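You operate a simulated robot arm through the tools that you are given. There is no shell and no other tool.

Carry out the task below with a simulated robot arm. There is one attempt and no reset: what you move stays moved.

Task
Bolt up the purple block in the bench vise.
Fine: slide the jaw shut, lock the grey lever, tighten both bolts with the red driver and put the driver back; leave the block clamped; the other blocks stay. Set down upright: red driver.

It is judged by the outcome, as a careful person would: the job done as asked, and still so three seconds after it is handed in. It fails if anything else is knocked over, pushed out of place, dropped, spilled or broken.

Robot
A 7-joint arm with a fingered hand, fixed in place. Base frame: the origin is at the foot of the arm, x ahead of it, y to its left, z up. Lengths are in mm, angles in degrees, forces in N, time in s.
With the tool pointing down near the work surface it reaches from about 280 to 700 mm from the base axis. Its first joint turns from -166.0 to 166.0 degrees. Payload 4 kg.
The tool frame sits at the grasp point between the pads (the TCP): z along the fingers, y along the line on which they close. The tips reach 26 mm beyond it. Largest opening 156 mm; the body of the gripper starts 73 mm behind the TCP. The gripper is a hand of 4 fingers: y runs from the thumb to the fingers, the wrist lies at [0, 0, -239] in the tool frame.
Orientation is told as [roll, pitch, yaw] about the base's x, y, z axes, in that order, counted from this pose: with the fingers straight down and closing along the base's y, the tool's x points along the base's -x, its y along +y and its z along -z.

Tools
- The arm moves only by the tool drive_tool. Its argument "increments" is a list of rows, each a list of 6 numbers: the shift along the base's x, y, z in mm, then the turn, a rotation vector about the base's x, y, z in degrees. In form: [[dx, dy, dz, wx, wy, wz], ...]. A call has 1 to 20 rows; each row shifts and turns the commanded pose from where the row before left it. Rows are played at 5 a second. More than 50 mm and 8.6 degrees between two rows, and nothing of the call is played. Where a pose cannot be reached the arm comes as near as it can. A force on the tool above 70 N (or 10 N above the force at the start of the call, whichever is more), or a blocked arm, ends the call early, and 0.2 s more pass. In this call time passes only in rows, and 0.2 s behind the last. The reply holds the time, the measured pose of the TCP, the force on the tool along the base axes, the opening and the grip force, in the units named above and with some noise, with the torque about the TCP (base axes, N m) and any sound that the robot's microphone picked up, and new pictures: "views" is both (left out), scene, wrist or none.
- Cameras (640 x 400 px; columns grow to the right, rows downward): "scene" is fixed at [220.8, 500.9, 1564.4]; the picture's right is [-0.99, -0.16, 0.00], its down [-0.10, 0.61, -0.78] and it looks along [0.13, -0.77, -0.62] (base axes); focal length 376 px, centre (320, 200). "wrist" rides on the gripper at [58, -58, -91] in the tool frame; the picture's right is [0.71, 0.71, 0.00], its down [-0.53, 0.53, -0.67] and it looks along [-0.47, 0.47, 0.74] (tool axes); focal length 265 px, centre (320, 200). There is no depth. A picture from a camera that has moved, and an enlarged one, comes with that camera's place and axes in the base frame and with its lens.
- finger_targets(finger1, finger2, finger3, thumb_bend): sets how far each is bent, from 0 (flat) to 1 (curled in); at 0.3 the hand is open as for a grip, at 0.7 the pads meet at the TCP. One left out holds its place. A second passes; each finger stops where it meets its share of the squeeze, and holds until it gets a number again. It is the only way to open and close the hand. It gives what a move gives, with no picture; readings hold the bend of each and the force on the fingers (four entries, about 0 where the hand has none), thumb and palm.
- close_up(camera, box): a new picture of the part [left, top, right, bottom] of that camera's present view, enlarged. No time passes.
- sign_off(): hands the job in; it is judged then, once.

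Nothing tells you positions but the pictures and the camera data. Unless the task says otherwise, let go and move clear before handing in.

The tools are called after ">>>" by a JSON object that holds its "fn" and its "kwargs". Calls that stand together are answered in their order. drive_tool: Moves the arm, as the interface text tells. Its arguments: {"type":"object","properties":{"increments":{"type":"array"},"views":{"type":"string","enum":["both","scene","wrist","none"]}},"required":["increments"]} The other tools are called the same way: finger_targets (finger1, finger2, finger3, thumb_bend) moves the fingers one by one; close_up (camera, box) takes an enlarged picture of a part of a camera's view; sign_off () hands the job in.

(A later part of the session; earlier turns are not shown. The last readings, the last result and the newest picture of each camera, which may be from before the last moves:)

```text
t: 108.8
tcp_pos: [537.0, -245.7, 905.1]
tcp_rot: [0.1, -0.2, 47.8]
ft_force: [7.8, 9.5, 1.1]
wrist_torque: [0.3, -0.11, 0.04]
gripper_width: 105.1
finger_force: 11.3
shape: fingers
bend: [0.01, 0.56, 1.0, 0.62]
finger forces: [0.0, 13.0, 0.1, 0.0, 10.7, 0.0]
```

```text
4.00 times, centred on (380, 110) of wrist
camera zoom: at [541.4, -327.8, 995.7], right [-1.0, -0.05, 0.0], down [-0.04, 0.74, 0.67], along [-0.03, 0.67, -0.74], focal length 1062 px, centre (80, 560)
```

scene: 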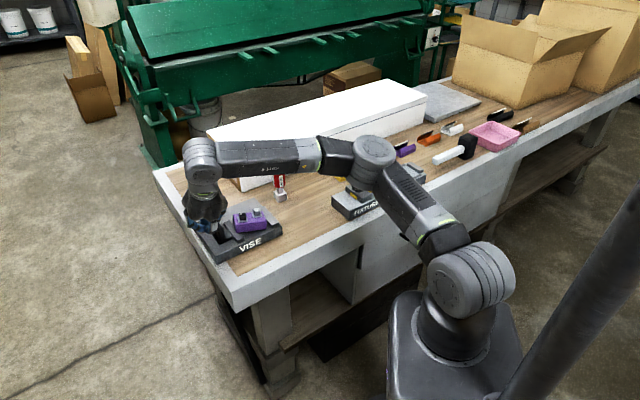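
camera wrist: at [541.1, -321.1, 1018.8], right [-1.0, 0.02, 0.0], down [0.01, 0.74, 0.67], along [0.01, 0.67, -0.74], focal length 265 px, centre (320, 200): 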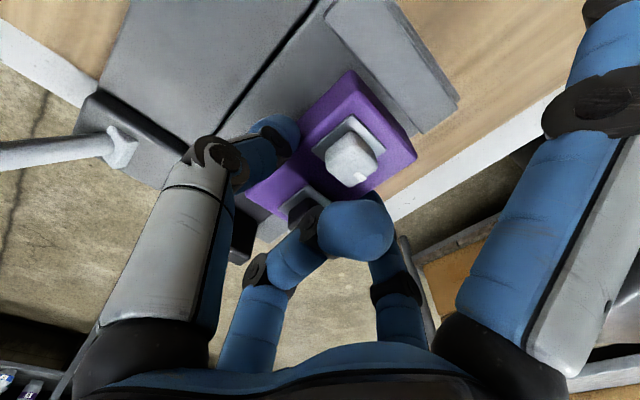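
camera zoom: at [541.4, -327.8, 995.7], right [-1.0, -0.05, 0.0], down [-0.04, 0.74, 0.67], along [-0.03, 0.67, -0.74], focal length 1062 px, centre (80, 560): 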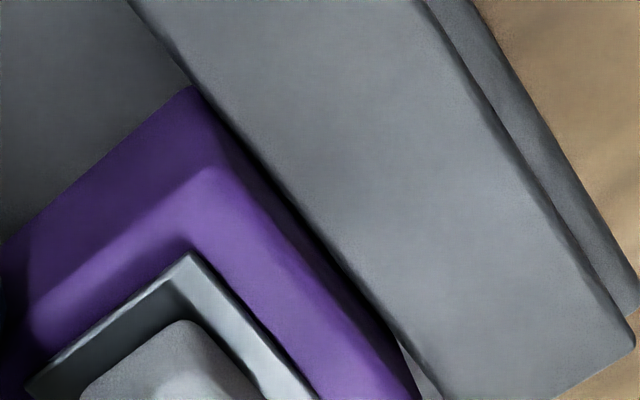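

Nearly flush now. Releasing, and then I'll close the jaw again.

>>> {"fn": "drive_tool", "kwargs": {"increments": [[0.4, 0.4, 0, 0, 0, 0]], "views": "none"}}

>>> {"fn": "finger_targets", "kwargs": {"finger2": 0.47, "thumb_bend": 0.47}}

>>> {"fn": "drive_tool", "kwargs": {"increments": [[0, 0, 5, 0, 0, 0], [0, 0, 20, 0, 0, 0], [0, 0, 30, 0, 0, 0], [0, 0, 35, 0, 0, -2.8]], "views": "wrist"}}

>>> {"fn": "close_up", "kwargs": {"camera": "wrist", "box": [220, 0, 470, 170]}}

>>> {"fn": "close_up", "kwargs": {"camera": "scene", "box": [205, 195, 275, 250]}}

```text
t: 109.2
tcp_pos: [538.3, -245.5, 906.1]
tcp_rot: [0.0, -0.1, 47.8]
ft_force: [6.0, 9.2, 0.0]
wrist_torque: [0.34, -0.08, 0.07]
gripper_width: 104.9
finger_force: 11.8
shape: fingers
bend: [0.01, 0.56, 1.0, 0.62]
finger forces: [0.1, 12.9, 0.0, 0.0, 10.6, 0.0]
```

```text
t: 110.2
tcp_pos: [538.2, -245.9, 906.7]
tcp_rot: [0.0, -0.1, 47.7]
ft_force: [-0.3, -1.0, 0.0]
wrist_torque: [-0.02, 0.0, 0.01]
gripper_width: 114.2
finger_force: 0.1
shape: fingers
bend: [0.01, 0.47, 1.0, 0.47]
finger forces: [0.0, 0.1, 0.0, 0.0, 0.0, 0.0]
```

```text
t: 111.2
tcp_pos: [537.3, -245.9, 996.5]
tcp_rot: [0.0, -0.1, 45.0]
ft_force: [1.5, -0.7, 0.9]
wrist_torque: [-0.01, 0.04, 0.04]
gripper_width: 114.3
finger_force: 0.2
shape: fingers
bend: [0.01, 0.47, 1.0, 0.47]
finger forces: [0.0, 0.0, 0.1, 0.0, 0.0, 0.0]
camera wrist: at [537.3, -328.1, 1086.5], right [-1.0, 0.0, 0.0], down [0.0, 0.74, 0.67], along [0.0, 0.67, -0.74], focal length 265 px, centre (320, 200)
```

wrist: 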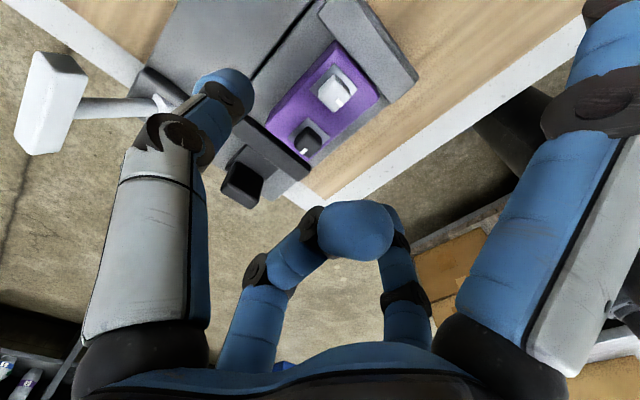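

```text
2.35 times, centred on (345, 85) of wrist
camera zoom: at [537.3, -328.1, 1086.5], right [-1.0, 0.0, 0.0], down [0.0, 0.74, 0.67], along [0.0, 0.67, -0.74], focal length 624 px, centre (261, 471)
```

zoom: 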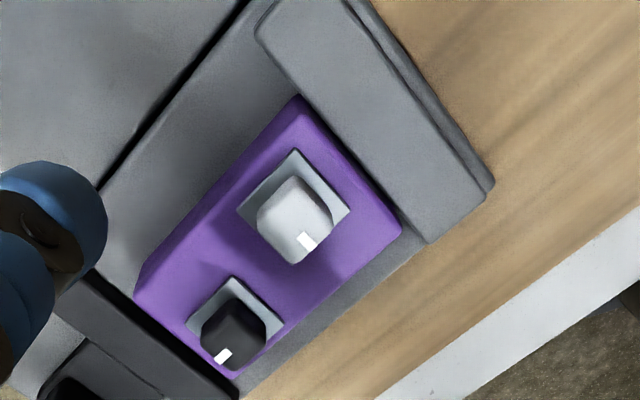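

```text
7.27 times, centred on (240, 222) of scene
camera zoom: at [220.8, 500.9, 1564.4], right [-0.99, -0.16, 0.0], down [-0.1, 0.61, -0.78], along [0.13, -0.77, -0.62], focal length 2733 px, centre (902, 36)
```

zoom: 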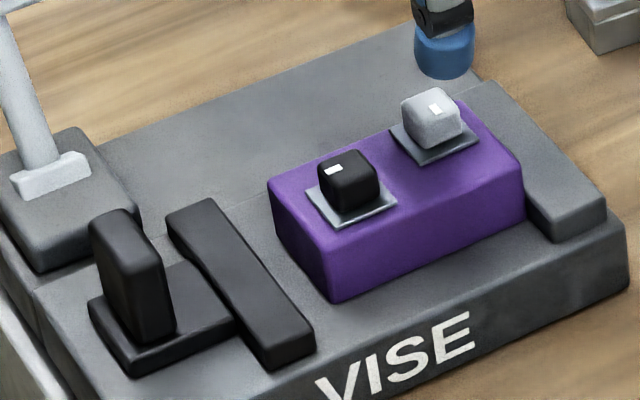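

The block is flush against the fixed jaw and square; the black bolt's mark shows it turned exactly a quarter turn. Now I'll close the jaw again with the closed-hand pusher.

>>> {"fn": "finger_targets", "kwargs": {"finger1": 0.7, "finger2": 0.7, "finger3": 0.7, "thumb_bend": 0.7}}

>>> {"fn": "drive_tool", "kwargs": {"increments": [[27.95, 29.3, 0, 0, 0, 0], [27.95, 29.3, 0, 0, 0, 0], [27.95, 29.3, 0, 0, 0, 0], [27.95, 29.3, 0, 0, 0, 0], [0, 0, -22, 0, 0, 0], [0, 0, -22, 0, 0, 0], [0, 0, -22, 0, 0, 0], [0, 0, -22, 0, 0, 0]], "views": "wrist"}}

>>> {"fn": "close_up", "kwargs": {"camera": "scene", "box": [170, 160, 280, 260]}}

```text
t: 112.2
tcp_pos: [538.0, -245.8, 996.4]
tcp_rot: [0.0, 0.0, 44.9]
ft_force: [-0.4, -0.8, 0.0]
wrist_torque: [0.01, 0.0, 0.0]
gripper_width: 1.4
finger_force: 0.0
shape: fingers
bend: [0.68, 0.68, 0.72, 0.68]
finger forces: [0.0, 0.1, 0.1, 0.1, 0.0, 0.1]
```

```text
t: 114.0
tcp_pos: [650.1, -129.2, 908.4]
tcp_rot: [0.0, -0.1, 44.9]
ft_force: [-0.9, -0.4, 0.3]
wrist_torque: [-0.02, 0.02, 0.01]
gripper_width: 1.3
finger_force: 0.0
shape: fingers
bend: [0.68, 0.68, 0.72, 0.68]
finger forces: [0.1, 0.0, 0.1, 0.0, 0.0, 0.0]
camera wrist: at [649.6, -210.9, 998.0], right [-1.0, 0.0, 0.0], down [0.0, 0.74, 0.67], along [0.0, 0.67, -0.74], focal length 265 px, centre (320, 200)
```

wrist: 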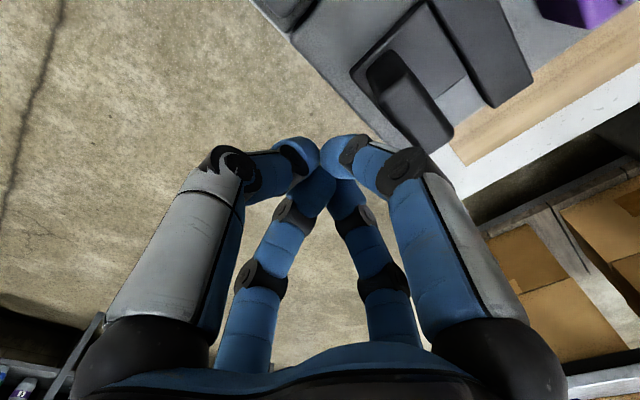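

```text
4.00 times, centred on (225, 210) of scene
camera zoom: at [220.8, 500.9, 1564.4], right [-0.99, -0.16, 0.0], down [-0.1, 0.61, -0.78], along [0.13, -0.77, -0.62], focal length 1503 px, centre (700, 160)
```

zoom: 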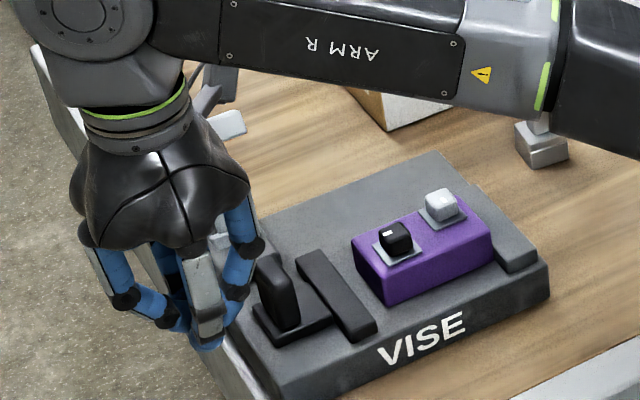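

>>> {"fn": "drive_tool", "kwargs": {"increments": [[-2.8, -2.8, 0, 0, 0, 0], [-2.8, -2.8, 0, 0, 0, 0], [-2.8, -2.8, 0, 0, 0, 0], [-2.8, -2.8, 0, 0, 0, 0], [-2.8, -2.8, 0, 0, 0, 0]], "views": "none"}}

>>> {"fn": "close_up", "kwargs": {"camera": "scene", "box": [170, 160, 280, 260]}}

```text
t: 115.2
tcp_pos: [637.4, -142.1, 906.6]
tcp_rot: [0.0, -0.1, 45.0]
ft_force: [1.8, 0.7, 2.1]
wrist_torque: [-0.05, 0.0, -0.01]
gripper_width: 0.8
finger_force: 0.8
shape: fingers
bend: [0.68, 0.68, 0.72, 0.68]
finger forces: [1.6, 0.0, 0.0, 0.0, 0.0, 0.0]
```

```text
4.00 times, centred on (225, 210) of scene
camera zoom: at [220.8, 500.9, 1564.4], right [-0.99, -0.16, 0.0], down [-0.1, 0.61, -0.78], along [0.13, -0.77, -0.62], focal length 1503 px, centre (700, 160)
```

zoom: 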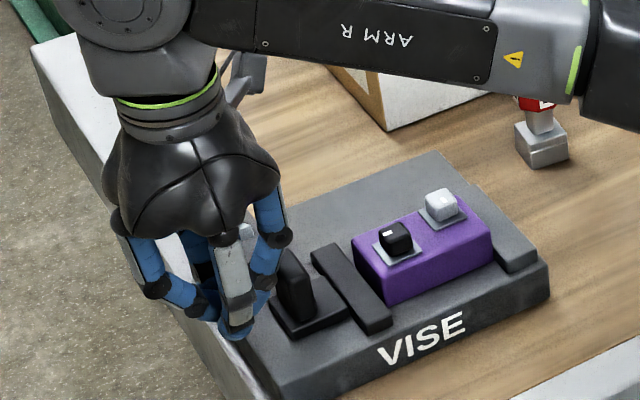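

>>> {"fn": "drive_tool", "kwargs": {"increments": [[-2.1, -2.1, 0, 0, 0, 0], [-2.1, -2.1, 0, 0, 0, 0], [-2.1, -2.1, 0, 0, 0, 0], [-2.1, -2.1, 0, 0, 0, 0]], "views": "none"}}

>>> {"fn": "close_up", "kwargs": {"camera": "scene", "box": [205, 195, 275, 250]}}

```text
t: 116.2
tcp_pos: [629.1, -148.4, 907.6]
tcp_rot: [0.0, -0.2, 45.1]
ft_force: [11.4, 8.8, 3.8]
wrist_torque: [-0.09, 0.01, 0.03]
gripper_width: 0.3
finger_force: 6.6
shape: fingers
bend: [0.7, 0.68, 0.69, 0.69]
finger forces: [13.4, 0.0, 0.0, 0.1, 0.1, 0.0]
```

```text
7.27 times, centred on (240, 222) of scene
camera zoom: at [220.8, 500.9, 1564.4], right [-0.99, -0.16, 0.0], down [-0.1, 0.61, -0.78], along [0.13, -0.77, -0.62], focal length 2733 px, centre (902, 36)
```

zoom: 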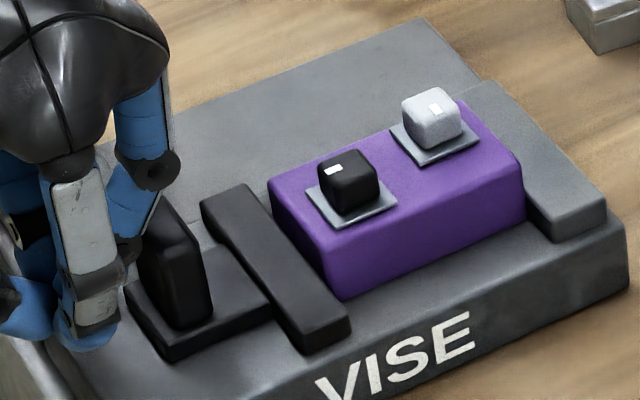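

The jaw is shut on the block again (about 14 N, no more travel). Retreating and repeating the thumb-hook manoeuvre to lock the lever.

>>> {"fn": "drive_tool", "kwargs": {"increments": [[7, 7, 0, 0, 0, 0], [10, 10, 2, 0, 0, 0], [0, 0, 30, 0, 0, 0], [0, 0, 30, 0, 0, 0], [0, 0, 30, 0, 0, 0]], "views": "none"}}

>>> {"fn": "finger_targets", "kwargs": {"finger1": 1.0, "finger2": 1.0, "finger3": 0.0, "thumb_bend": 0.45}}

>>> {"fn": "drive_tool", "kwargs": {"increments": [[-1, -19, 0, -4.95, -4.95, 0], [0, -19, 0, -4.95, -4.95, 0], [0, -19, 0, -4.95, -4.95, 0], [11, -17, 0, 0, 0, 0], [11, -17, 0, 0, 0, 0], [11, -17, 0, 0, 0, 0]], "views": "wrist"}}

>>> {"fn": "close_up", "kwargs": {"camera": "wrist", "box": [130, 0, 450, 200]}}

```text
t: 117.4
tcp_pos: [644.5, -133.4, 999.9]
tcp_rot: [0.0, 0.0, 45.0]
ft_force: [0.2, 1.0, -0.1]
wrist_torque: [0.0, 0.02, 0.0]
gripper_width: 0.0
finger_force: 0.0
shape: fingers
bend: [0.7, 0.68, 0.69, 0.69]
finger forces: [0.1, 0.1, 0.0, 0.1, 0.1, 0.1]
```

```text
t: 118.4
tcp_pos: [644.7, -134.0, 999.5]
tcp_rot: [0.1, 0.0, 44.9]
ft_force: [0.7, 0.4, -0.7]
wrist_torque: [-0.02, 0.03, 0.02]
gripper_width: 75.7
finger_force: 0.0
shape: fingers
bend: [1.0, 0.92, 0.01, 0.45]
finger forces: [0.0, 0.0, 0.1, 0.0, 0.0, 0.0]
```

```text
t: 119.8
tcp_pos: [675.4, -242.3, 1000.5]
tcp_rot: [-21.1, 0.0, 44.9]
ft_force: [-0.5, -0.2, 0.2]
wrist_torque: [0.01, 0.01, -0.01]
gripper_width: 75.7
finger_force: 0.1
shape: fingers
bend: [1.0, 0.92, 0.01, 0.45]
finger forces: [0.0, 0.1, 0.0, 0.0, 0.0, 0.0]
camera wrist: at [649.5, -298.0, 1104.9], right [-0.97, -0.03, -0.25], down [-0.14, 0.89, 0.44], along [0.21, 0.46, -0.86], focal length 265 px, centre (320, 200)
```

wrist: 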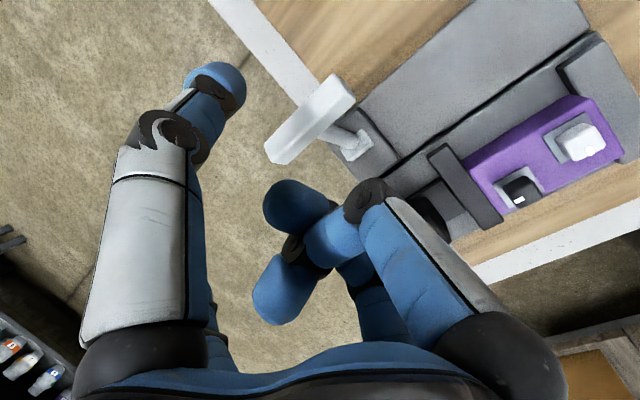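

```text
2.00 times, centred on (290, 100) of wrist
camera zoom: at [649.5, -298.0, 1104.9], right [-0.97, -0.03, -0.25], down [-0.14, 0.89, 0.44], along [0.21, 0.46, -0.86], focal length 531 px, centre (380, 400)
```

zoom: 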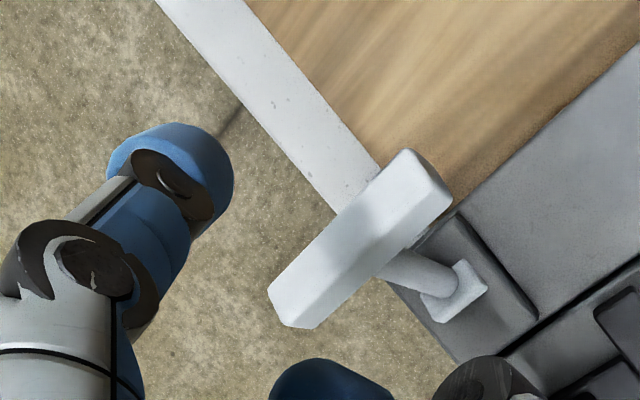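

>>> {"fn": "drive_tool", "kwargs": {"increments": [[0, 0, -20, 0, 0, 0], [0, 0, -20, 0, 0, 0], [0, 0, -18, 0, 0, 0], [0, 0, -15, 0, 0, 0], [-4.95, 4.95, 0, 0, 0, 0], [-4.95, 4.95, 3, 0, 0, 0], [-4.95, 4.95, 3.5, 0, 0, 0], [-4.95, 4.95, 2.5, 0, 0, 0]], "views": "wrist"}}

>>> {"fn": "close_up", "kwargs": {"camera": "wrist", "box": [130, 0, 450, 200]}}

```text
t: 121.6
tcp_pos: [657.3, -222.2, 935.5]
tcp_rot: [-20.9, -0.1, 44.9]
ft_force: [0.3, -1.9, 1.0]
wrist_torque: [-0.02, -0.03, -0.04]
gripper_width: 77.7
finger_force: 1.6
shape: fingers
bend: [1.0, 0.92, 0.01, 0.44]
finger forces: [0.0, 0.1, 0.1, 0.0, 2.6, 0.0]
camera wrist: at [630.9, -277.7, 1039.7], right [-0.97, -0.03, -0.25], down [-0.14, 0.89, 0.44], along [0.21, 0.46, -0.86], focal length 265 px, centre (320, 200)
```

wrist: 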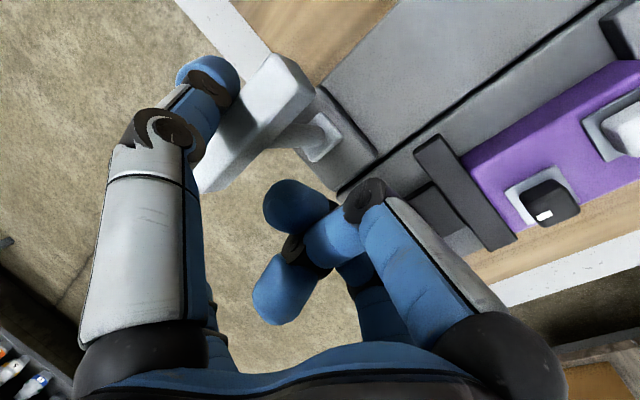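

```text
2.00 times, centred on (290, 100) of wrist
camera zoom: at [630.9, -277.7, 1039.7], right [-0.97, -0.03, -0.25], down [-0.14, 0.89, 0.44], along [0.21, 0.46, -0.86], focal length 531 px, centre (380, 400)
```

zoom: 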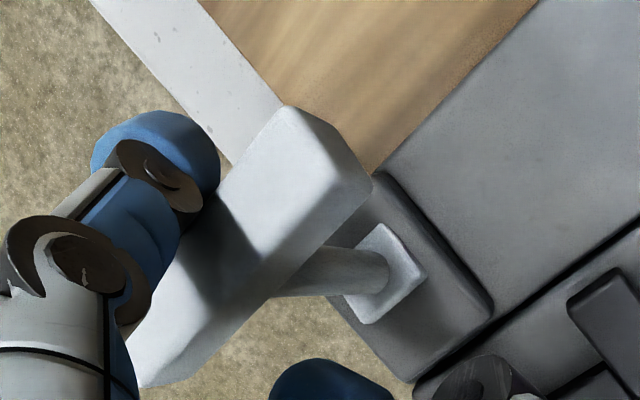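

The lever follows smoothly along its arc with little force. Continuing the swing to the front stop.

>>> {"fn": "drive_tool", "kwargs": {"increments": [[-4.95, 4.95, 2, 0, 0, 0], [-4.95, 4.95, 1, 0, 0, 0], [-4.95, 4.95, 0.5, 0, 0, 0], [-4.95, 4.95, -0.5, 0, 0, 0], [-4.95, 4.95, -1, 0, 0, 0], [-4.95, 4.95, -2, 0, 0, 0], [-4.95, 4.95, -2, 0, 0, 0], [-4.95, 4.95, -3, 0, 0, 0]], "views": "wrist"}}

```text
t: 123.4
tcp_pos: [616.3, -181.3, 930.6]
tcp_rot: [-20.9, -0.2, 45.0]
ft_force: [1.0, -0.5, 1.9]
wrist_torque: [-0.09, -0.1, 0.0]
gripper_width: 77.7
finger_force: 0.9
shape: fingers
bend: [1.0, 0.92, 0.01, 0.44]
finger forces: [0.1, 0.1, 0.0, 0.1, 2.1, 0.1]
camera wrist: at [589.9, -238.1, 1034.9], right [-0.97, -0.03, -0.25], down [-0.14, 0.89, 0.44], along [0.21, 0.46, -0.86], focal length 265 px, centre (320, 200)
```

wrist: 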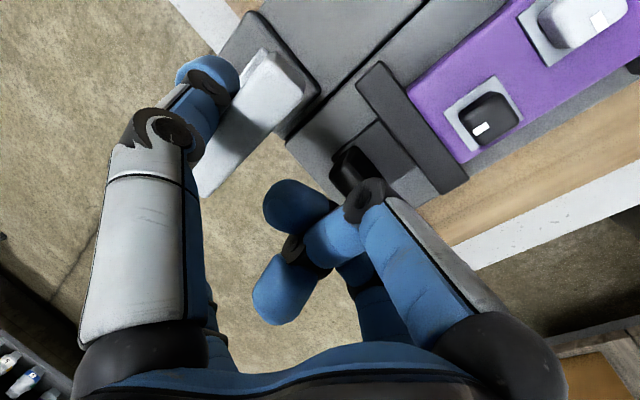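

>>> {"fn": "drive_tool", "kwargs": {"increments": [[-4.2, 4.2, -3.5, 0, 0, 0], [-3.5, 3.5, -3.5, 0, 0, 0], [-2.1, 2.1, -2, 0, 0, 0]], "views": "none"}}

>>> {"fn": "finger_targets", "kwargs": {"thumb_bend": 0.58}}

>>> {"fn": "drive_tool", "kwargs": {"increments": [[-1.4, 1.4, -1, 0, 0, 0], [-1.4, 1.4, -1, 0, 0, 0]], "views": "wrist"}}

>>> {"fn": "close_up", "kwargs": {"camera": "wrist", "box": [130, 0, 450, 200]}}

```text
t: 124.2
tcp_pos: [607.3, -174.0, 921.4]
tcp_rot: [-21.0, -0.1, 44.9]
ft_force: [3.3, -1.4, 2.0]
wrist_torque: [-0.12, -0.12, 0.03]
gripper_width: 78.7
finger_force: 1.9
shape: fingers
bend: [1.0, 0.92, 0.01, 0.43]
finger forces: [0.0, 0.0, 0.0, 0.0, 4.0, 0.0]
```

```text
t: 125.2
tcp_pos: [606.8, -173.3, 921.5]
tcp_rot: [-21.2, -0.1, 44.9]
ft_force: [14.6, -11.7, 14.5]
wrist_torque: [-0.55, -0.54, 0.1]
gripper_width: 78.2
finger_force: 11.6
shape: fingers
bend: [1.0, 0.92, 0.01, 0.46]
finger forces: [0.0, 0.0, 0.1, 0.0, 22.9, 0.1]
```

```text
t: 125.8
tcp_pos: [604.8, -172.3, 920.3]
tcp_rot: [-21.4, 0.1, 44.9]
ft_force: [16.1, -12.9, 19.2]
wrist_torque: [-0.66, -0.65, 0.12]
gripper_width: 80.0
finger_force: 13.1
shape: fingers
bend: [1.0, 0.92, 0.01, 0.44]
finger forces: [0.1, 0.1, 0.1, 0.0, 27.0, 0.0]
camera wrist: at [578.3, -227.2, 1025.1], right [-0.97, -0.03, -0.26], down [-0.14, 0.89, 0.43], along [0.22, 0.45, -0.86], focal length 265 px, centre (320, 200)
```

wrist: 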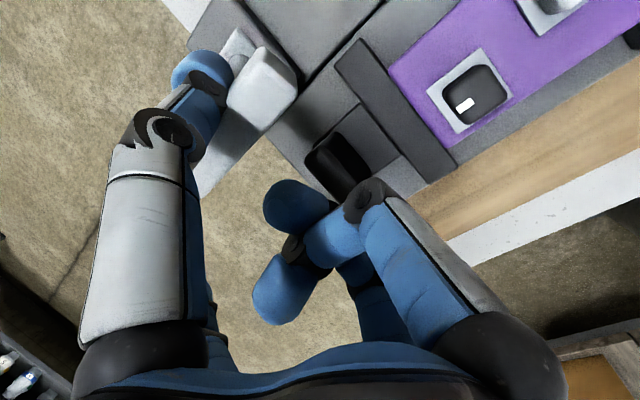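

```text
2.00 times, centred on (290, 100) of wrist
camera zoom: at [578.3, -227.2, 1025.1], right [-0.97, -0.03, -0.26], down [-0.14, 0.89, 0.43], along [0.22, 0.45, -0.86], focal length 531 px, centre (380, 400)
```

zoom: 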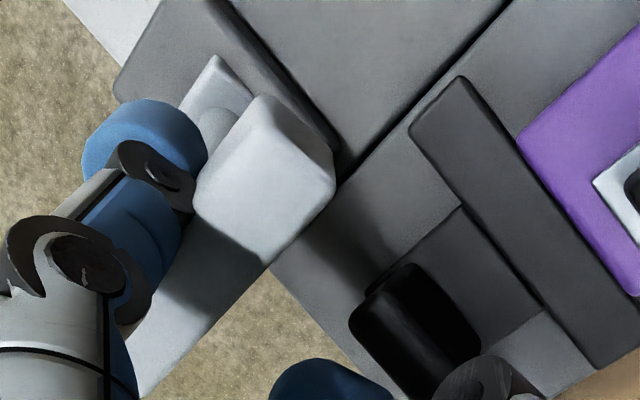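

The lever is at its front stop again (27 N, no movement), and the jaw edge coincides with the block's side. Easing off and rising clear.

>>> {"fn": "finger_targets", "kwargs": {"thumb_bend": 0.3}}

>>> {"fn": "drive_tool", "kwargs": {"increments": [[3, -3, 5, 0, 0, 0], [2, -2, 20, 0, 0, 0], [0, 0, 30, 0, 0, 0], [0, 0, 30, 0, 0, 0], [0, 0, 20, 0, 0, 0], [-10, 10, 0, 4.95, 4.95, 0], [-10, 10, 0, 4.95, 4.95, 0], [-10, 10, 0, 4.95, 4.95, 0]], "views": "none"}}

>>> {"fn": "finger_targets", "kwargs": {"finger1": 0.48, "finger2": 0.48, "finger3": 0.48, "thumb_bend": 0.48}}

>>> {"fn": "close_up", "kwargs": {"camera": "scene", "box": [190, 180, 280, 250]}}

```text
t: 126.8
tcp_pos: [603.9, -170.0, 920.0]
tcp_rot: [-21.0, -0.1, 45.0]
ft_force: [-0.7, -0.1, 0.5]
wrist_torque: [0.0, 0.0, -0.02]
gripper_width: 92.0
finger_force: 0.1
shape: fingers
bend: [1.0, 0.92, 0.01, 0.3]
finger forces: [0.0, 0.0, 0.0, 0.0, 0.1, 0.0]
```

```text
t: 128.6
tcp_pos: [579.8, -144.4, 1024.9]
tcp_rot: [0.2, 0.0, 45.0]
ft_force: [-0.3, 0.0, 0.6]
wrist_torque: [0.02, -0.02, -0.01]
gripper_width: 92.1
finger_force: 0.0
shape: fingers
bend: [1.0, 0.92, 0.01, 0.3]
finger forces: [0.0, 0.1, 0.0, 0.0, 0.0, 0.1]
```

```text
t: 129.6
tcp_pos: [579.5, -144.3, 1023.6]
tcp_rot: [0.0, -0.1, 44.9]
ft_force: [-0.3, 0.6, -0.5]
wrist_torque: [-0.03, 0.0, 0.01]
gripper_width: 56.5
finger_force: 0.0
shape: fingers
bend: [0.48, 0.48, 0.48, 0.48]
finger forces: [0.1, 0.0, 0.0, 0.1, 0.0, 0.0]
```

```text
5.71 times, centred on (235, 215) of scene
camera zoom: at [220.8, 500.9, 1564.4], right [-0.99, -0.16, 0.0], down [-0.1, 0.61, -0.78], along [0.13, -0.77, -0.62], focal length 2148 px, centre (806, 114)
```

zoom: 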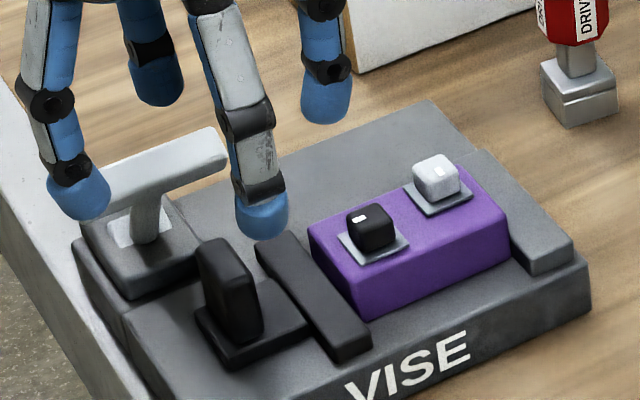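

Locked and aligned. Now back to the driver to do the grey bolt.

>>> {"fn": "drive_tool", "kwargs": {"increments": [[-11.1, -39.1, -0.5, 0, 0, 0], [-11.1, -39.1, -0.5, 0, 0, 0], [-11.1, -39.1, -0.5, 0, 0, 0], [-11.1, -39.1, -0.5, 0, 0, 0], [-11.1, -39.1, -0.5, 0, 0, 0], [-11.1, -39.1, -0.5, 0, 0, 0], [-11.1, -39.3, -1, 0, 0, 0], [0, 0, -30, 0, 0, 0], [0, 0, -30, 0, 0, 0]], "views": "wrist"}}

>>> {"fn": "close_up", "kwargs": {"camera": "wrist", "box": [200, 20, 440, 190]}}

>>> {"fn": "close_up", "kwargs": {"camera": "scene", "box": [235, 120, 325, 210]}}

```text
t: 131.6
tcp_pos: [501.4, -418.2, 960.3]
tcp_rot: [0.0, -0.1, 45.0]
ft_force: [0.0, 0.8, -0.9]
wrist_torque: [-0.01, 0.01, -0.02]
gripper_width: 56.6
finger_force: 0.0
shape: fingers
bend: [0.48, 0.48, 0.48, 0.48]
finger forces: [0.0, 0.0, 0.0, 0.0, 0.0, 0.0]
camera wrist: at [500.9, -500.7, 1050.8], right [-1.0, 0.0, 0.0], down [0.0, 0.74, 0.67], along [0.0, 0.67, -0.74], focal length 265 px, centre (320, 200)
```

wrist: 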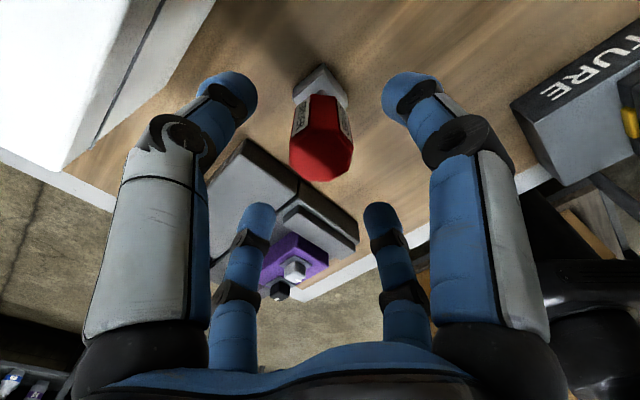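

```text
2.35 times, centred on (320, 105) of wrist
camera zoom: at [500.9, -500.7, 1050.8], right [-1.0, 0.0, 0.0], down [0.0, 0.74, 0.67], along [0.0, 0.67, -0.74], focal length 624 px, centre (320, 424)
```

zoom: 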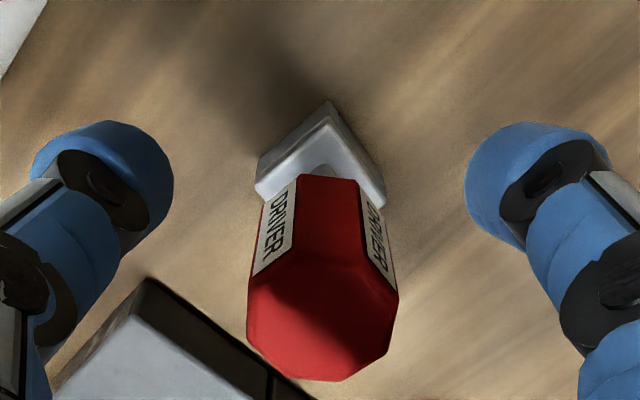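

```text
4.44 times, centred on (280, 165) of scene
camera zoom: at [220.8, 500.9, 1564.4], right [-0.99, -0.16, 0.0], down [-0.1, 0.61, -0.78], along [0.13, -0.77, -0.62], focal length 1670 px, centre (498, 356)
```

zoom: 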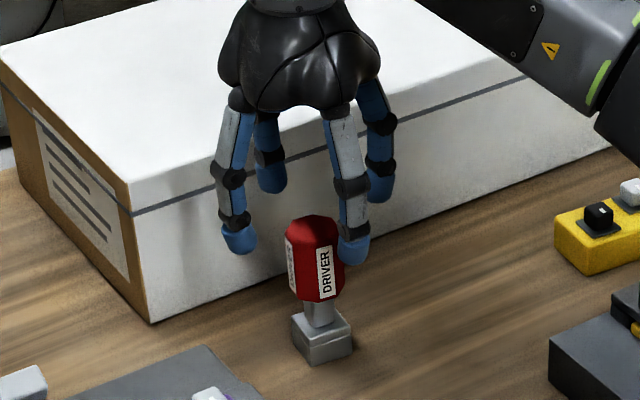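

The driver stands about 6° clockwise of the hand, so I'll match that yaw before gripping.

>>> {"fn": "drive_tool", "kwargs": {"increments": [[-0.4, -0.7, 0, 0, 0, -6.5], [0, 0, -18, 0, 0, 0], [0, 0, -18, 0, 0, 0], [0, 0, -18, 0, 0, 0]], "views": "none"}}

>>> {"fn": "finger_targets", "kwargs": {"finger1": 0.72, "finger2": 0.72, "finger3": 0.72, "thumb_bend": 0.72}}

>>> {"fn": "close_up", "kwargs": {"camera": "wrist", "box": [200, 40, 440, 260]}}

>>> {"fn": "close_up", "kwargs": {"camera": "scene", "box": [250, 150, 310, 210]}}

```text
t: 132.6
tcp_pos: [499.5, -419.6, 906.8]
tcp_rot: [0.0, -0.1, 38.3]
ft_force: [-0.1, 1.2, 0.3]
wrist_torque: [-0.01, -0.02, 0.0]
gripper_width: 56.6
finger_force: 0.1
shape: fingers
bend: [0.48, 0.48, 0.48, 0.48]
finger forces: [0.0, 0.0, 0.0, 0.0, 0.1, 0.0]
```

```text
t: 133.6
tcp_pos: [498.8, -419.9, 906.5]
tcp_rot: [0.1, 0.0, 38.4]
ft_force: [0.0, -0.3, -0.1]
wrist_torque: [0.03, 0.02, 0.0]
gripper_width: 16.5
finger_force: 20.5
shape: fingers
bend: [0.62, 0.61, 0.62, 0.64]
finger forces: [9.1, 10.6, 9.2, 0.1, 12.5, 0.1]
```

```text
1.82 times, centred on (320, 150) of wrist
camera zoom: at [489.9, -500.8, 996.0], right [-0.99, 0.11, 0.0], down [0.08, 0.74, 0.67], along [0.08, 0.66, -0.74], focal length 483 px, centre (320, 291)
```

zoom: 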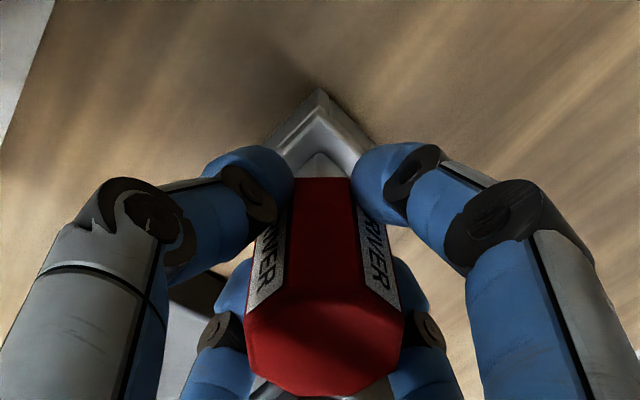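

```text
6.67 times, centred on (280, 180) of scene
camera zoom: at [220.8, 500.9, 1564.4], right [-0.99, -0.16, 0.0], down [-0.1, 0.61, -0.78], along [0.13, -0.77, -0.62], focal length 2505 px, centre (587, 333)
```

zoom: 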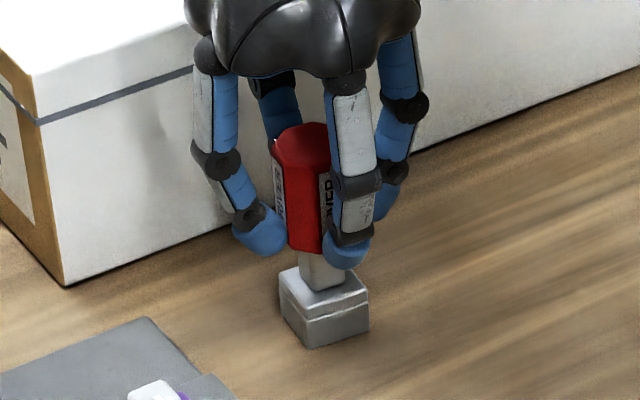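

Gripped a bit more firmly (9–12 N each). Lifting and carrying it to just short of the grey bolt for alignment.

>>> {"fn": "drive_tool", "kwargs": {"increments": [[0, 0, 4, 0, 0, 0], [0, 0, 10, 0, 0, 0], [0, 0, 28, 0, 0, 0], [0, 0, 30, 0, 0, 0], [0, 0, 30, 0, 0, 0], [0, 0, 30, 0, 0, 0], [5.76, 38.9, 0, 0, 0, 1.32], [5.76, 38.9, 0, 0, 0, 1.32], [5.76, 38.9, 0, 0, 0, 1.32], [5.76, 38.9, 0, 0, 0, 1.32], [5.76, 38.9, 0, 0, 0, 1.32], [0, 0, -25, 0, 0, 0]], "views": "wrist"}}

>>> {"fn": "close_up", "kwargs": {"camera": "wrist", "box": [240, 0, 400, 150]}}

>>> {"fn": "close_up", "kwargs": {"camera": "scene", "box": [215, 175, 275, 235]}}

```text
t: 136.2
tcp_pos: [530.4, -224.5, 1014.7]
tcp_rot: [0.0, -0.1, 45.0]
ft_force: [0.2, 0.4, -0.8]
wrist_torque: [-0.03, 0.02, -0.01]
gripper_width: 16.4
finger_force: 19.8
shape: fingers
bend: [0.62, 0.61, 0.62, 0.64]
finger forces: [9.1, 10.4, 9.3, 0.0, 12.3, 0.1]
camera wrist: at [529.7, -305.6, 1104.0], right [-1.0, 0.0, 0.0], down [0.0, 0.74, 0.67], along [0.0, 0.67, -0.74], focal length 265 px, centre (320, 200)
```

wrist: 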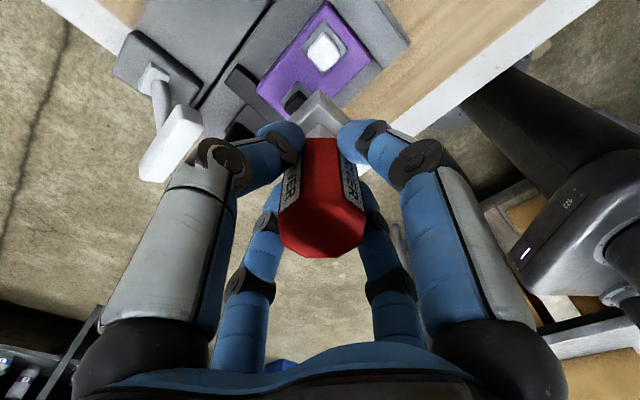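

```text
2.67 times, centred on (320, 75) of wrist
camera zoom: at [529.7, -305.6, 1104.0], right [-1.0, 0.0, 0.0], down [0.0, 0.74, 0.67], along [0.0, 0.67, -0.74], focal length 708 px, centre (320, 533)
```

zoom: 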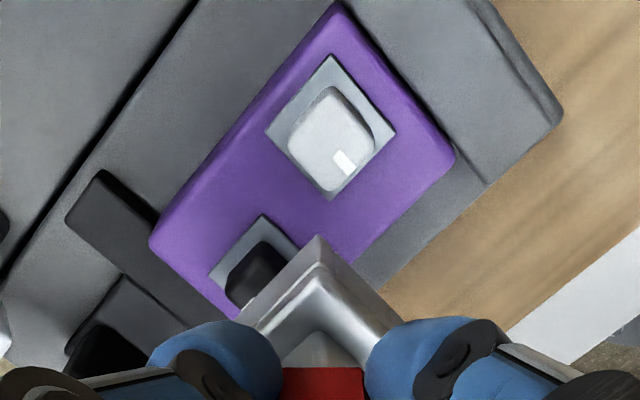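

```text
6.67 times, centred on (245, 205) of scene
camera zoom: at [220.8, 500.9, 1564.4], right [-0.99, -0.16, 0.0], down [-0.1, 0.61, -0.78], along [0.13, -0.77, -0.62], focal length 2505 px, centre (820, 167)
```

zoom: 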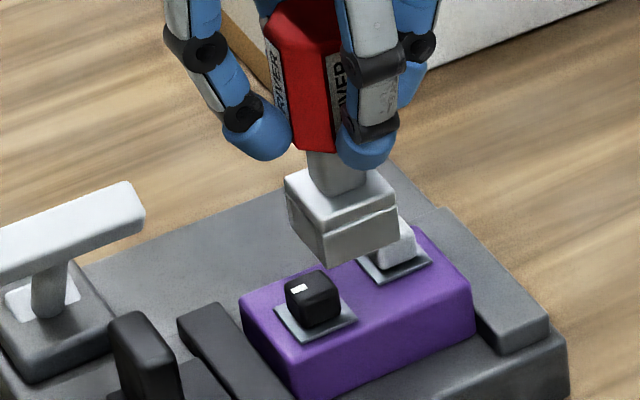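

>>> {"fn": "drive_tool", "kwargs": {"increments": [[-1.9, -18.4, 0, 0, 0, 0], [-1.8, -18.5, 0, 0, 0, 0], [0, 0, -4, 0, 0, 0]], "views": "wrist"}}

>>> {"fn": "close_up", "kwargs": {"camera": "wrist", "box": [240, 30, 400, 170]}}

>>> {"fn": "close_up", "kwargs": {"camera": "scene", "box": [220, 180, 280, 230]}}

```text
t: 137.0
tcp_pos: [527.4, -261.6, 1009.1]
tcp_rot: [-0.1, 0.0, 45.0]
ft_force: [0.3, -0.2, -1.4]
wrist_torque: [0.01, 0.03, 0.03]
gripper_width: 16.8
finger_force: 20.9
shape: fingers
bend: [0.62, 0.61, 0.62, 0.64]
finger forces: [9.0, 10.4, 9.2, 0.0, 12.2, 0.0]
camera wrist: at [526.3, -343.1, 1099.7], right [-1.0, 0.0, 0.0], down [0.0, 0.74, 0.67], along [0.0, 0.67, -0.74], focal length 265 px, centre (320, 200)
```

wrist: 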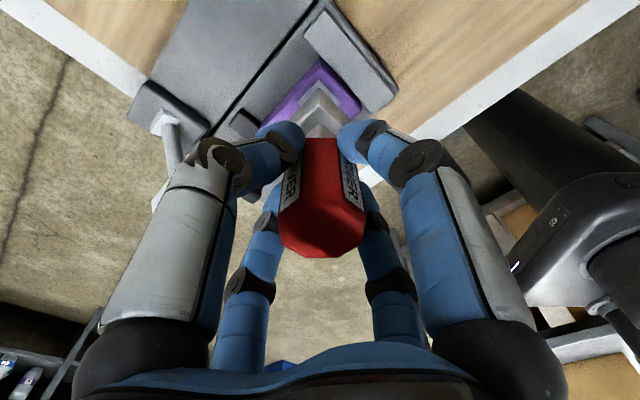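

```text
2.86 times, centred on (320, 100) of wrist
camera zoom: at [526.3, -343.1, 1099.7], right [-1.0, 0.0, 0.0], down [0.0, 0.74, 0.67], along [0.0, 0.67, -0.74], focal length 758 px, centre (320, 486)
```

zoom: 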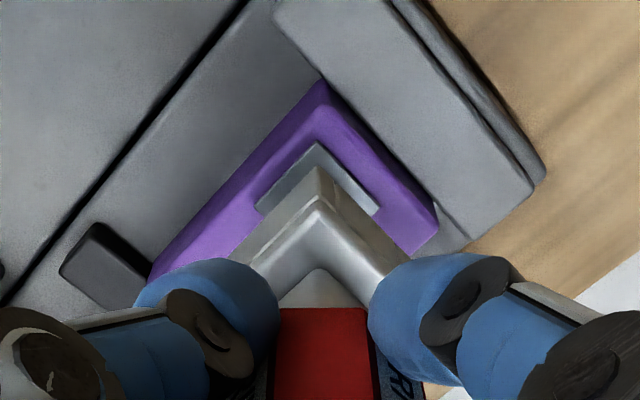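

```text
8.00 times, centred on (250, 205) of scene
camera zoom: at [220.8, 500.9, 1564.4], right [-0.99, -0.16, 0.0], down [-0.1, 0.61, -0.78], along [0.13, -0.77, -0.62], focal length 3006 px, centre (880, 160)
```

zoom: 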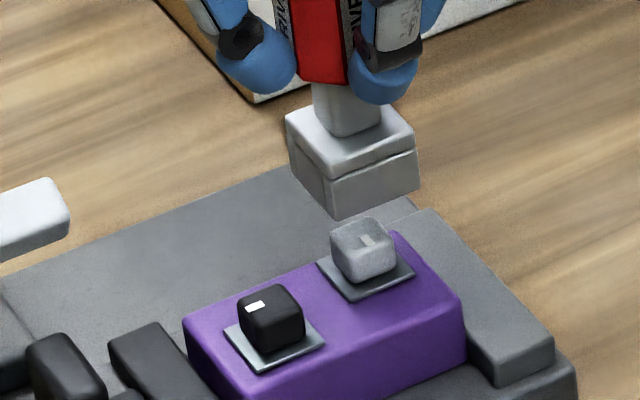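

Alignment matches the geometry of the first bolt. Lowering onto the grey bolt.

>>> {"fn": "drive_tool", "kwargs": {"increments": [[0, 0, -8, 0, 0, 0], [0, 0, -6, 0, 0, 0], [0, 0, -4, 0, 0, 0], [0, 0, -2, 0, 0, 0], [0, 0, -2, 0, 0, 0], [0, 0, -2, 0, 0, 0]], "views": "none"}}

>>> {"fn": "close_up", "kwargs": {"camera": "scene", "box": [220, 180, 280, 230]}}

```text
t: 138.4
tcp_pos: [527.7, -261.0, 986.4]
tcp_rot: [0.0, 0.1, 45.0]
ft_force: [-0.4, -0.2, -1.0]
wrist_torque: [0.01, -0.02, -0.02]
gripper_width: 16.8
finger_force: 20.3
shape: fingers
bend: [0.62, 0.61, 0.62, 0.64]
finger forces: [9.0, 10.4, 9.2, 0.1, 12.2, 0.0]
```

```text
8.00 times, centred on (250, 205) of scene
camera zoom: at [220.8, 500.9, 1564.4], right [-0.99, -0.16, 0.0], down [-0.1, 0.61, -0.78], along [0.13, -0.77, -0.62], focal length 3006 px, centre (880, 160)
```

zoom: 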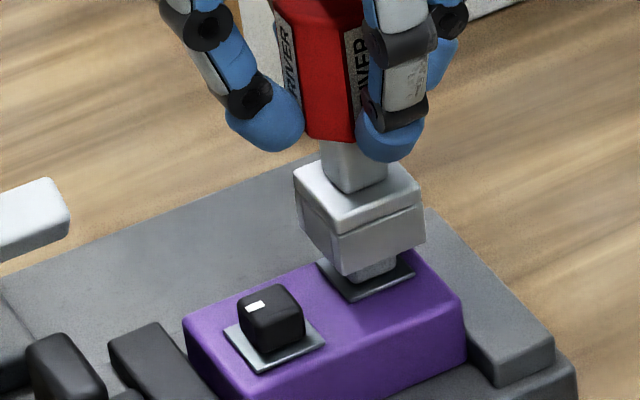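

>>> {"fn": "drive_tool", "kwargs": {"increments": [[0, 0, -2, 0, 0, 0], [0, 0, -2, 0, 0, 0], [0, 0, -2, 0, 0, 0], [0, 0, -2, 0, 0, 0], [0, 0, -2, 0, 0, 0]], "views": "none"}}

>>> {"fn": "drive_tool", "kwargs": {"increments": [[0, 0, -1, 0, 0, 0], [0, 0, -1, 0, 0, 0]], "views": "none"}}

>>> {"fn": "close_up", "kwargs": {"camera": "scene", "box": [220, 180, 280, 230]}}

```text
t: 139.6
tcp_pos: [526.1, -261.1, 975.5]
tcp_rot: [0.0, -0.1, 45.1]
ft_force: [0.8, 0.7, -0.2]
wrist_torque: [0.08, -0.05, -0.02]
gripper_width: 16.5
finger_force: 20.8
shape: fingers
bend: [0.62, 0.61, 0.62, 0.64]
finger forces: [8.7, 10.5, 9.8, 0.1, 12.1, 0.0]
```

```text
t: 140.2
tcp_pos: [525.4, -260.6, 973.1]
tcp_rot: [-0.1, -0.1, 45.1]
ft_force: [1.5, 0.8, -0.8]
wrist_torque: [0.05, -0.05, -0.01]
gripper_width: 16.3
finger_force: 21.2
shape: fingers
bend: [0.62, 0.61, 0.62, 0.64]
finger forces: [8.8, 10.5, 10.0, 0.1, 12.2, 0.0]
```

```text
8.00 times, centred on (250, 205) of scene
camera zoom: at [220.8, 500.9, 1564.4], right [-0.99, -0.16, 0.0], down [-0.1, 0.61, -0.78], along [0.13, -0.77, -0.62], focal length 3006 px, centre (880, 160)
```

zoom: 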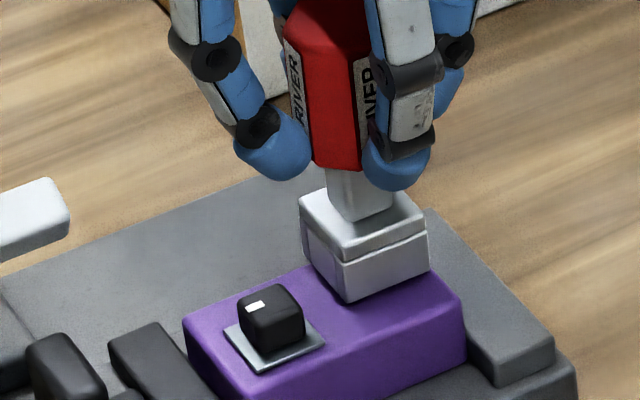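

>>> {"fn": "drive_tool", "kwargs": {"increments": [[0, 0, -1, 0, 0, 0]], "views": "none"}}

>>> {"fn": "drive_tool", "kwargs": {"increments": [[0, 0, 0, 0, 0, -5], [0, 0, 0, 0, 0, -5], [0, 0, 0, 0, 0, -5], [0, 0, 0, 0, 0, -5], [0, 0, 0, 0, 0, -5]], "views": "none"}}

>>> {"fn": "close_up", "kwargs": {"camera": "scene", "box": [220, 180, 280, 230]}}

```text
t: 140.6
tcp_pos: [525.4, -261.3, 973.3]
tcp_rot: [0.0, 0.0, 45.1]
ft_force: [2.6, 1.8, 4.7]
wrist_torque: [0.08, -0.08, -0.02]
gripper_width: 16.4
finger_force: 21.6
shape: fingers
bend: [0.62, 0.61, 0.62, 0.64]
finger forces: [9.0, 10.7, 10.7, 0.0, 12.9, 0.0]
```

```text
t: 141.8
tcp_pos: [526.5, -261.8, 972.4]
tcp_rot: [0.0, -0.1, 19.9]
ft_force: [1.4, 2.3, 14.0]
wrist_torque: [0.1, 0.01, 0.05]
gripper_width: 16.3
finger_force: 23.6
shape: fingers
bend: [0.62, 0.61, 0.62, 0.64]
finger forces: [10.7, 12.3, 10.9, 0.0, 13.0, 0.1]
```

```text
8.00 times, centred on (250, 205) of scene
camera zoom: at [220.8, 500.9, 1564.4], right [-0.99, -0.16, 0.0], down [-0.1, 0.61, -0.78], along [0.13, -0.77, -0.62], focal length 3006 px, centre (880, 160)
```

zoom: 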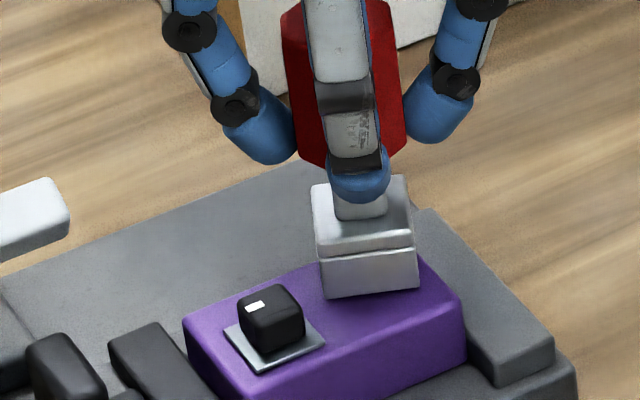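

>>> {"fn": "drive_tool", "kwargs": {"increments": [[0, 0, 0.7, 0, 0, -5], [0, 0, 0, 0, 0, -5], [0, 0, 0, 0, 0, -5], [0, 0, 0, 0, 0, -5], [0, 0, 0, 0, 0, -5], [0, 0, 0, 0, 0, -5]], "views": "none"}}

>>> {"fn": "drive_tool", "kwargs": {"increments": [[0, 0, 0, 0, 0, -5], [0, 0, 0, 0, 0, -5], [0, 0, 0, 0, 0, -5], [0, 0, 0, 0, 0, -5], [0, 0, 0, 0, 0, -5], [0, 0, 0, 0, 0, -5]], "views": "none"}}

>>> {"fn": "close_up", "kwargs": {"camera": "scene", "box": [220, 180, 280, 230]}}

```text
t: 143.2
tcp_pos: [526.0, -260.6, 973.5]
tcp_rot: [0.0, 0.0, -10.1]
ft_force: [-2.5, 4.3, 3.7]
wrist_torque: [0.17, 0.04, 0.06]
gripper_width: 16.3
finger_force: 22.3
shape: fingers
bend: [0.62, 0.61, 0.62, 0.64]
finger forces: [10.9, 12.0, 8.8, 0.0, 11.9, 0.0]
```

```text
t: 144.6
tcp_pos: [525.7, -261.5, 973.4]
tcp_rot: [0.0, -0.1, -40.1]
ft_force: [0.6, 5.1, 2.8]
wrist_torque: [0.29, 0.0, 0.08]
gripper_width: 16.3
finger_force: 21.3
shape: fingers
bend: [0.62, 0.61, 0.62, 0.64]
finger forces: [11.3, 12.5, 8.3, 0.0, 11.5, 0.0]
```

```text
8.00 times, centred on (250, 205) of scene
camera zoom: at [220.8, 500.9, 1564.4], right [-0.99, -0.16, 0.0], down [-0.1, 0.61, -0.78], along [0.13, -0.77, -0.62], focal length 3006 px, centre (880, 160)
```

zoom: 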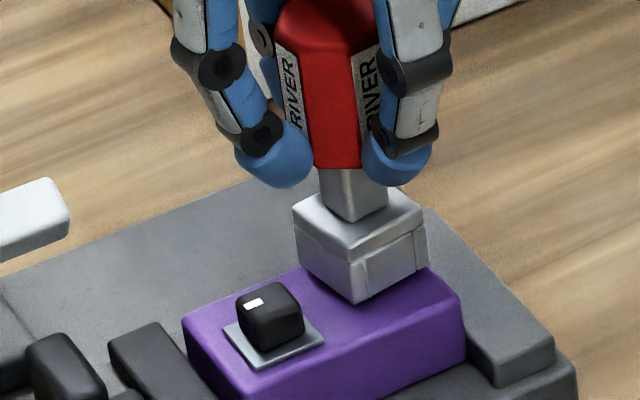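

>>> {"fn": "drive_tool", "kwargs": {"increments": [[0, 0, 0, 0, 0, -5], [0, 0, 0, 0, 0, -5], [0, 0, 0, 0, 0, -5], [0, 0, 0, 0, 0, -4]], "views": "none"}}

>>> {"fn": "drive_tool", "kwargs": {"increments": [[0, 0, 0, 0, 0, -3], [0, 0, 0, 0, 0, -3], [0, 0, 0, 0, 0, -3]], "views": "none"}}

>>> {"fn": "close_up", "kwargs": {"camera": "scene", "box": [220, 180, 280, 230]}}

```text
t: 145.6
tcp_pos: [526.5, -261.4, 972.8]
tcp_rot: [0.0, -0.2, -59.0]
ft_force: [0.9, 3.8, 1.7]
wrist_torque: [0.27, -0.04, 0.21]
gripper_width: 16.1
finger_force: 22.2
shape: fingers
bend: [0.62, 0.61, 0.63, 0.64]
finger forces: [12.3, 11.9, 7.6, 0.0, 12.2, 0.1]
```

```text
t: 146.4
tcp_pos: [526.1, -260.8, 972.7]
tcp_rot: [-0.1, -0.1, -68.0]
ft_force: [0.8, 3.9, 0.5]
wrist_torque: [0.26, 0.01, 0.23]
gripper_width: 15.6
finger_force: 21.4
shape: fingers
bend: [0.61, 0.61, 0.63, 0.64]
finger forces: [12.6, 11.5, 7.3, 0.0, 12.5, 0.0]
```

```text
8.00 times, centred on (250, 205) of scene
camera zoom: at [220.8, 500.9, 1564.4], right [-0.99, -0.16, 0.0], down [-0.1, 0.61, -0.78], along [0.13, -0.77, -0.62], focal length 3006 px, centre (880, 160)
```

zoom: 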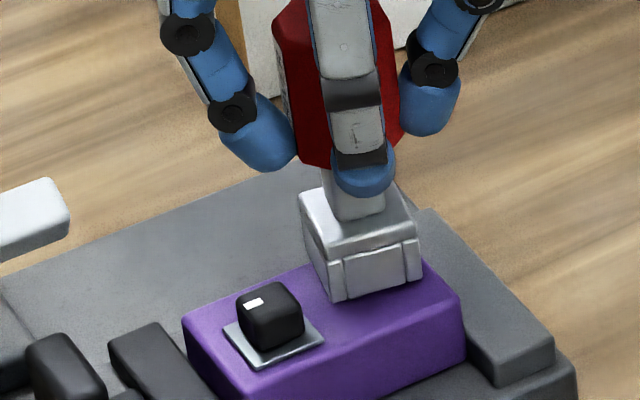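

>>> {"fn": "drive_tool", "kwargs": {"increments": [[0, 0, 0, 0, 0, -3], [0, 0, 0, 0, 0, -3], [0, 0, 0, 0, 0, -3]], "views": "none"}}

>>> {"fn": "drive_tool", "kwargs": {"increments": [[0, 0, 0, 0, 0, -3], [0, 0, 0, 0, 0, -3]], "views": "none"}}

>>> {"fn": "close_up", "kwargs": {"camera": "scene", "box": [220, 180, 280, 230]}}

```text
t: 147.2
tcp_pos: [526.6, -260.3, 973.4]
tcp_rot: [0.1, 0.0, -77.0]
ft_force: [1.7, -0.3, -1.9]
wrist_torque: [0.14, 0.05, 0.48]
gripper_width: 14.8
finger_force: 24.1
shape: fingers
bend: [0.61, 0.61, 0.64, 0.64]
finger forces: [13.2, 11.2, 7.1, 0.1, 16.5, 0.0]
```

```text
t: 147.8
tcp_pos: [526.0, -261.6, 973.6]
tcp_rot: [-0.1, -0.2, -83.0]
ft_force: [-4.0, -5.7, 0.3]
wrist_torque: [-0.02, 0.19, 0.65]
gripper_width: 14.6
finger_force: 27.4
shape: fingers
bend: [0.61, 0.62, 0.65, 0.64]
finger forces: [13.9, 11.6, 7.1, 0.0, 23.6, 0.0]
```

```text
8.00 times, centred on (250, 205) of scene
camera zoom: at [220.8, 500.9, 1564.4], right [-0.99, -0.16, 0.0], down [-0.1, 0.61, -0.78], along [0.13, -0.77, -0.62], focal length 3006 px, centre (880, 160)
```

zoom: 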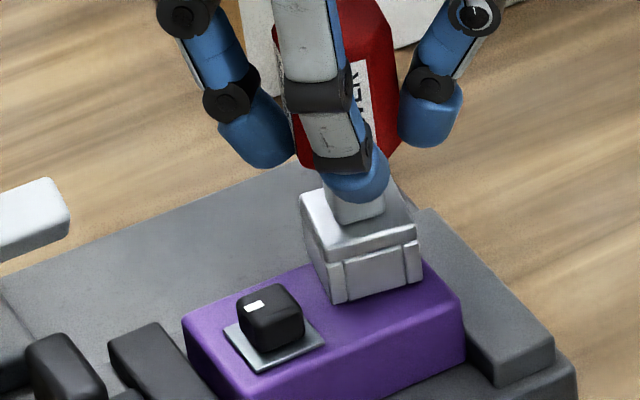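

>>> {"fn": "drive_tool", "kwargs": {"increments": [[0, 0, 0, 0, 0, -3], [0, 0, 0, 0, 0, -3]], "views": "none"}}

>>> {"fn": "close_up", "kwargs": {"camera": "scene", "box": [220, 180, 280, 230]}}

```text
t: 148.4
tcp_pos: [526.7, -261.7, 973.6]
tcp_rot: [0.0, -0.1, -89.0]
ft_force: [-6.8, -9.2, 2.6]
wrist_torque: [-0.15, 0.32, 0.88]
gripper_width: 13.7
finger_force: 32.5
shape: fingers
bend: [0.6, 0.62, 0.65, 0.64]
finger forces: [14.8, 12.5, 7.3, 0.0, 30.8, 0.1]
```

```text
8.00 times, centred on (250, 205) of scene
camera zoom: at [220.8, 500.9, 1564.4], right [-0.99, -0.16, 0.0], down [-0.1, 0.61, -0.78], along [0.13, -0.77, -0.62], focal length 3006 px, centre (880, 160)
```

zoom: 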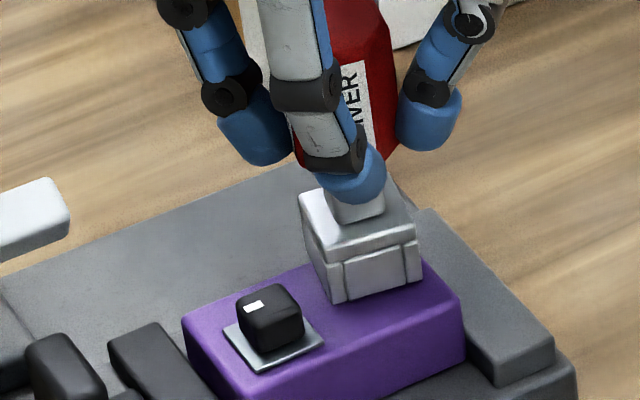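

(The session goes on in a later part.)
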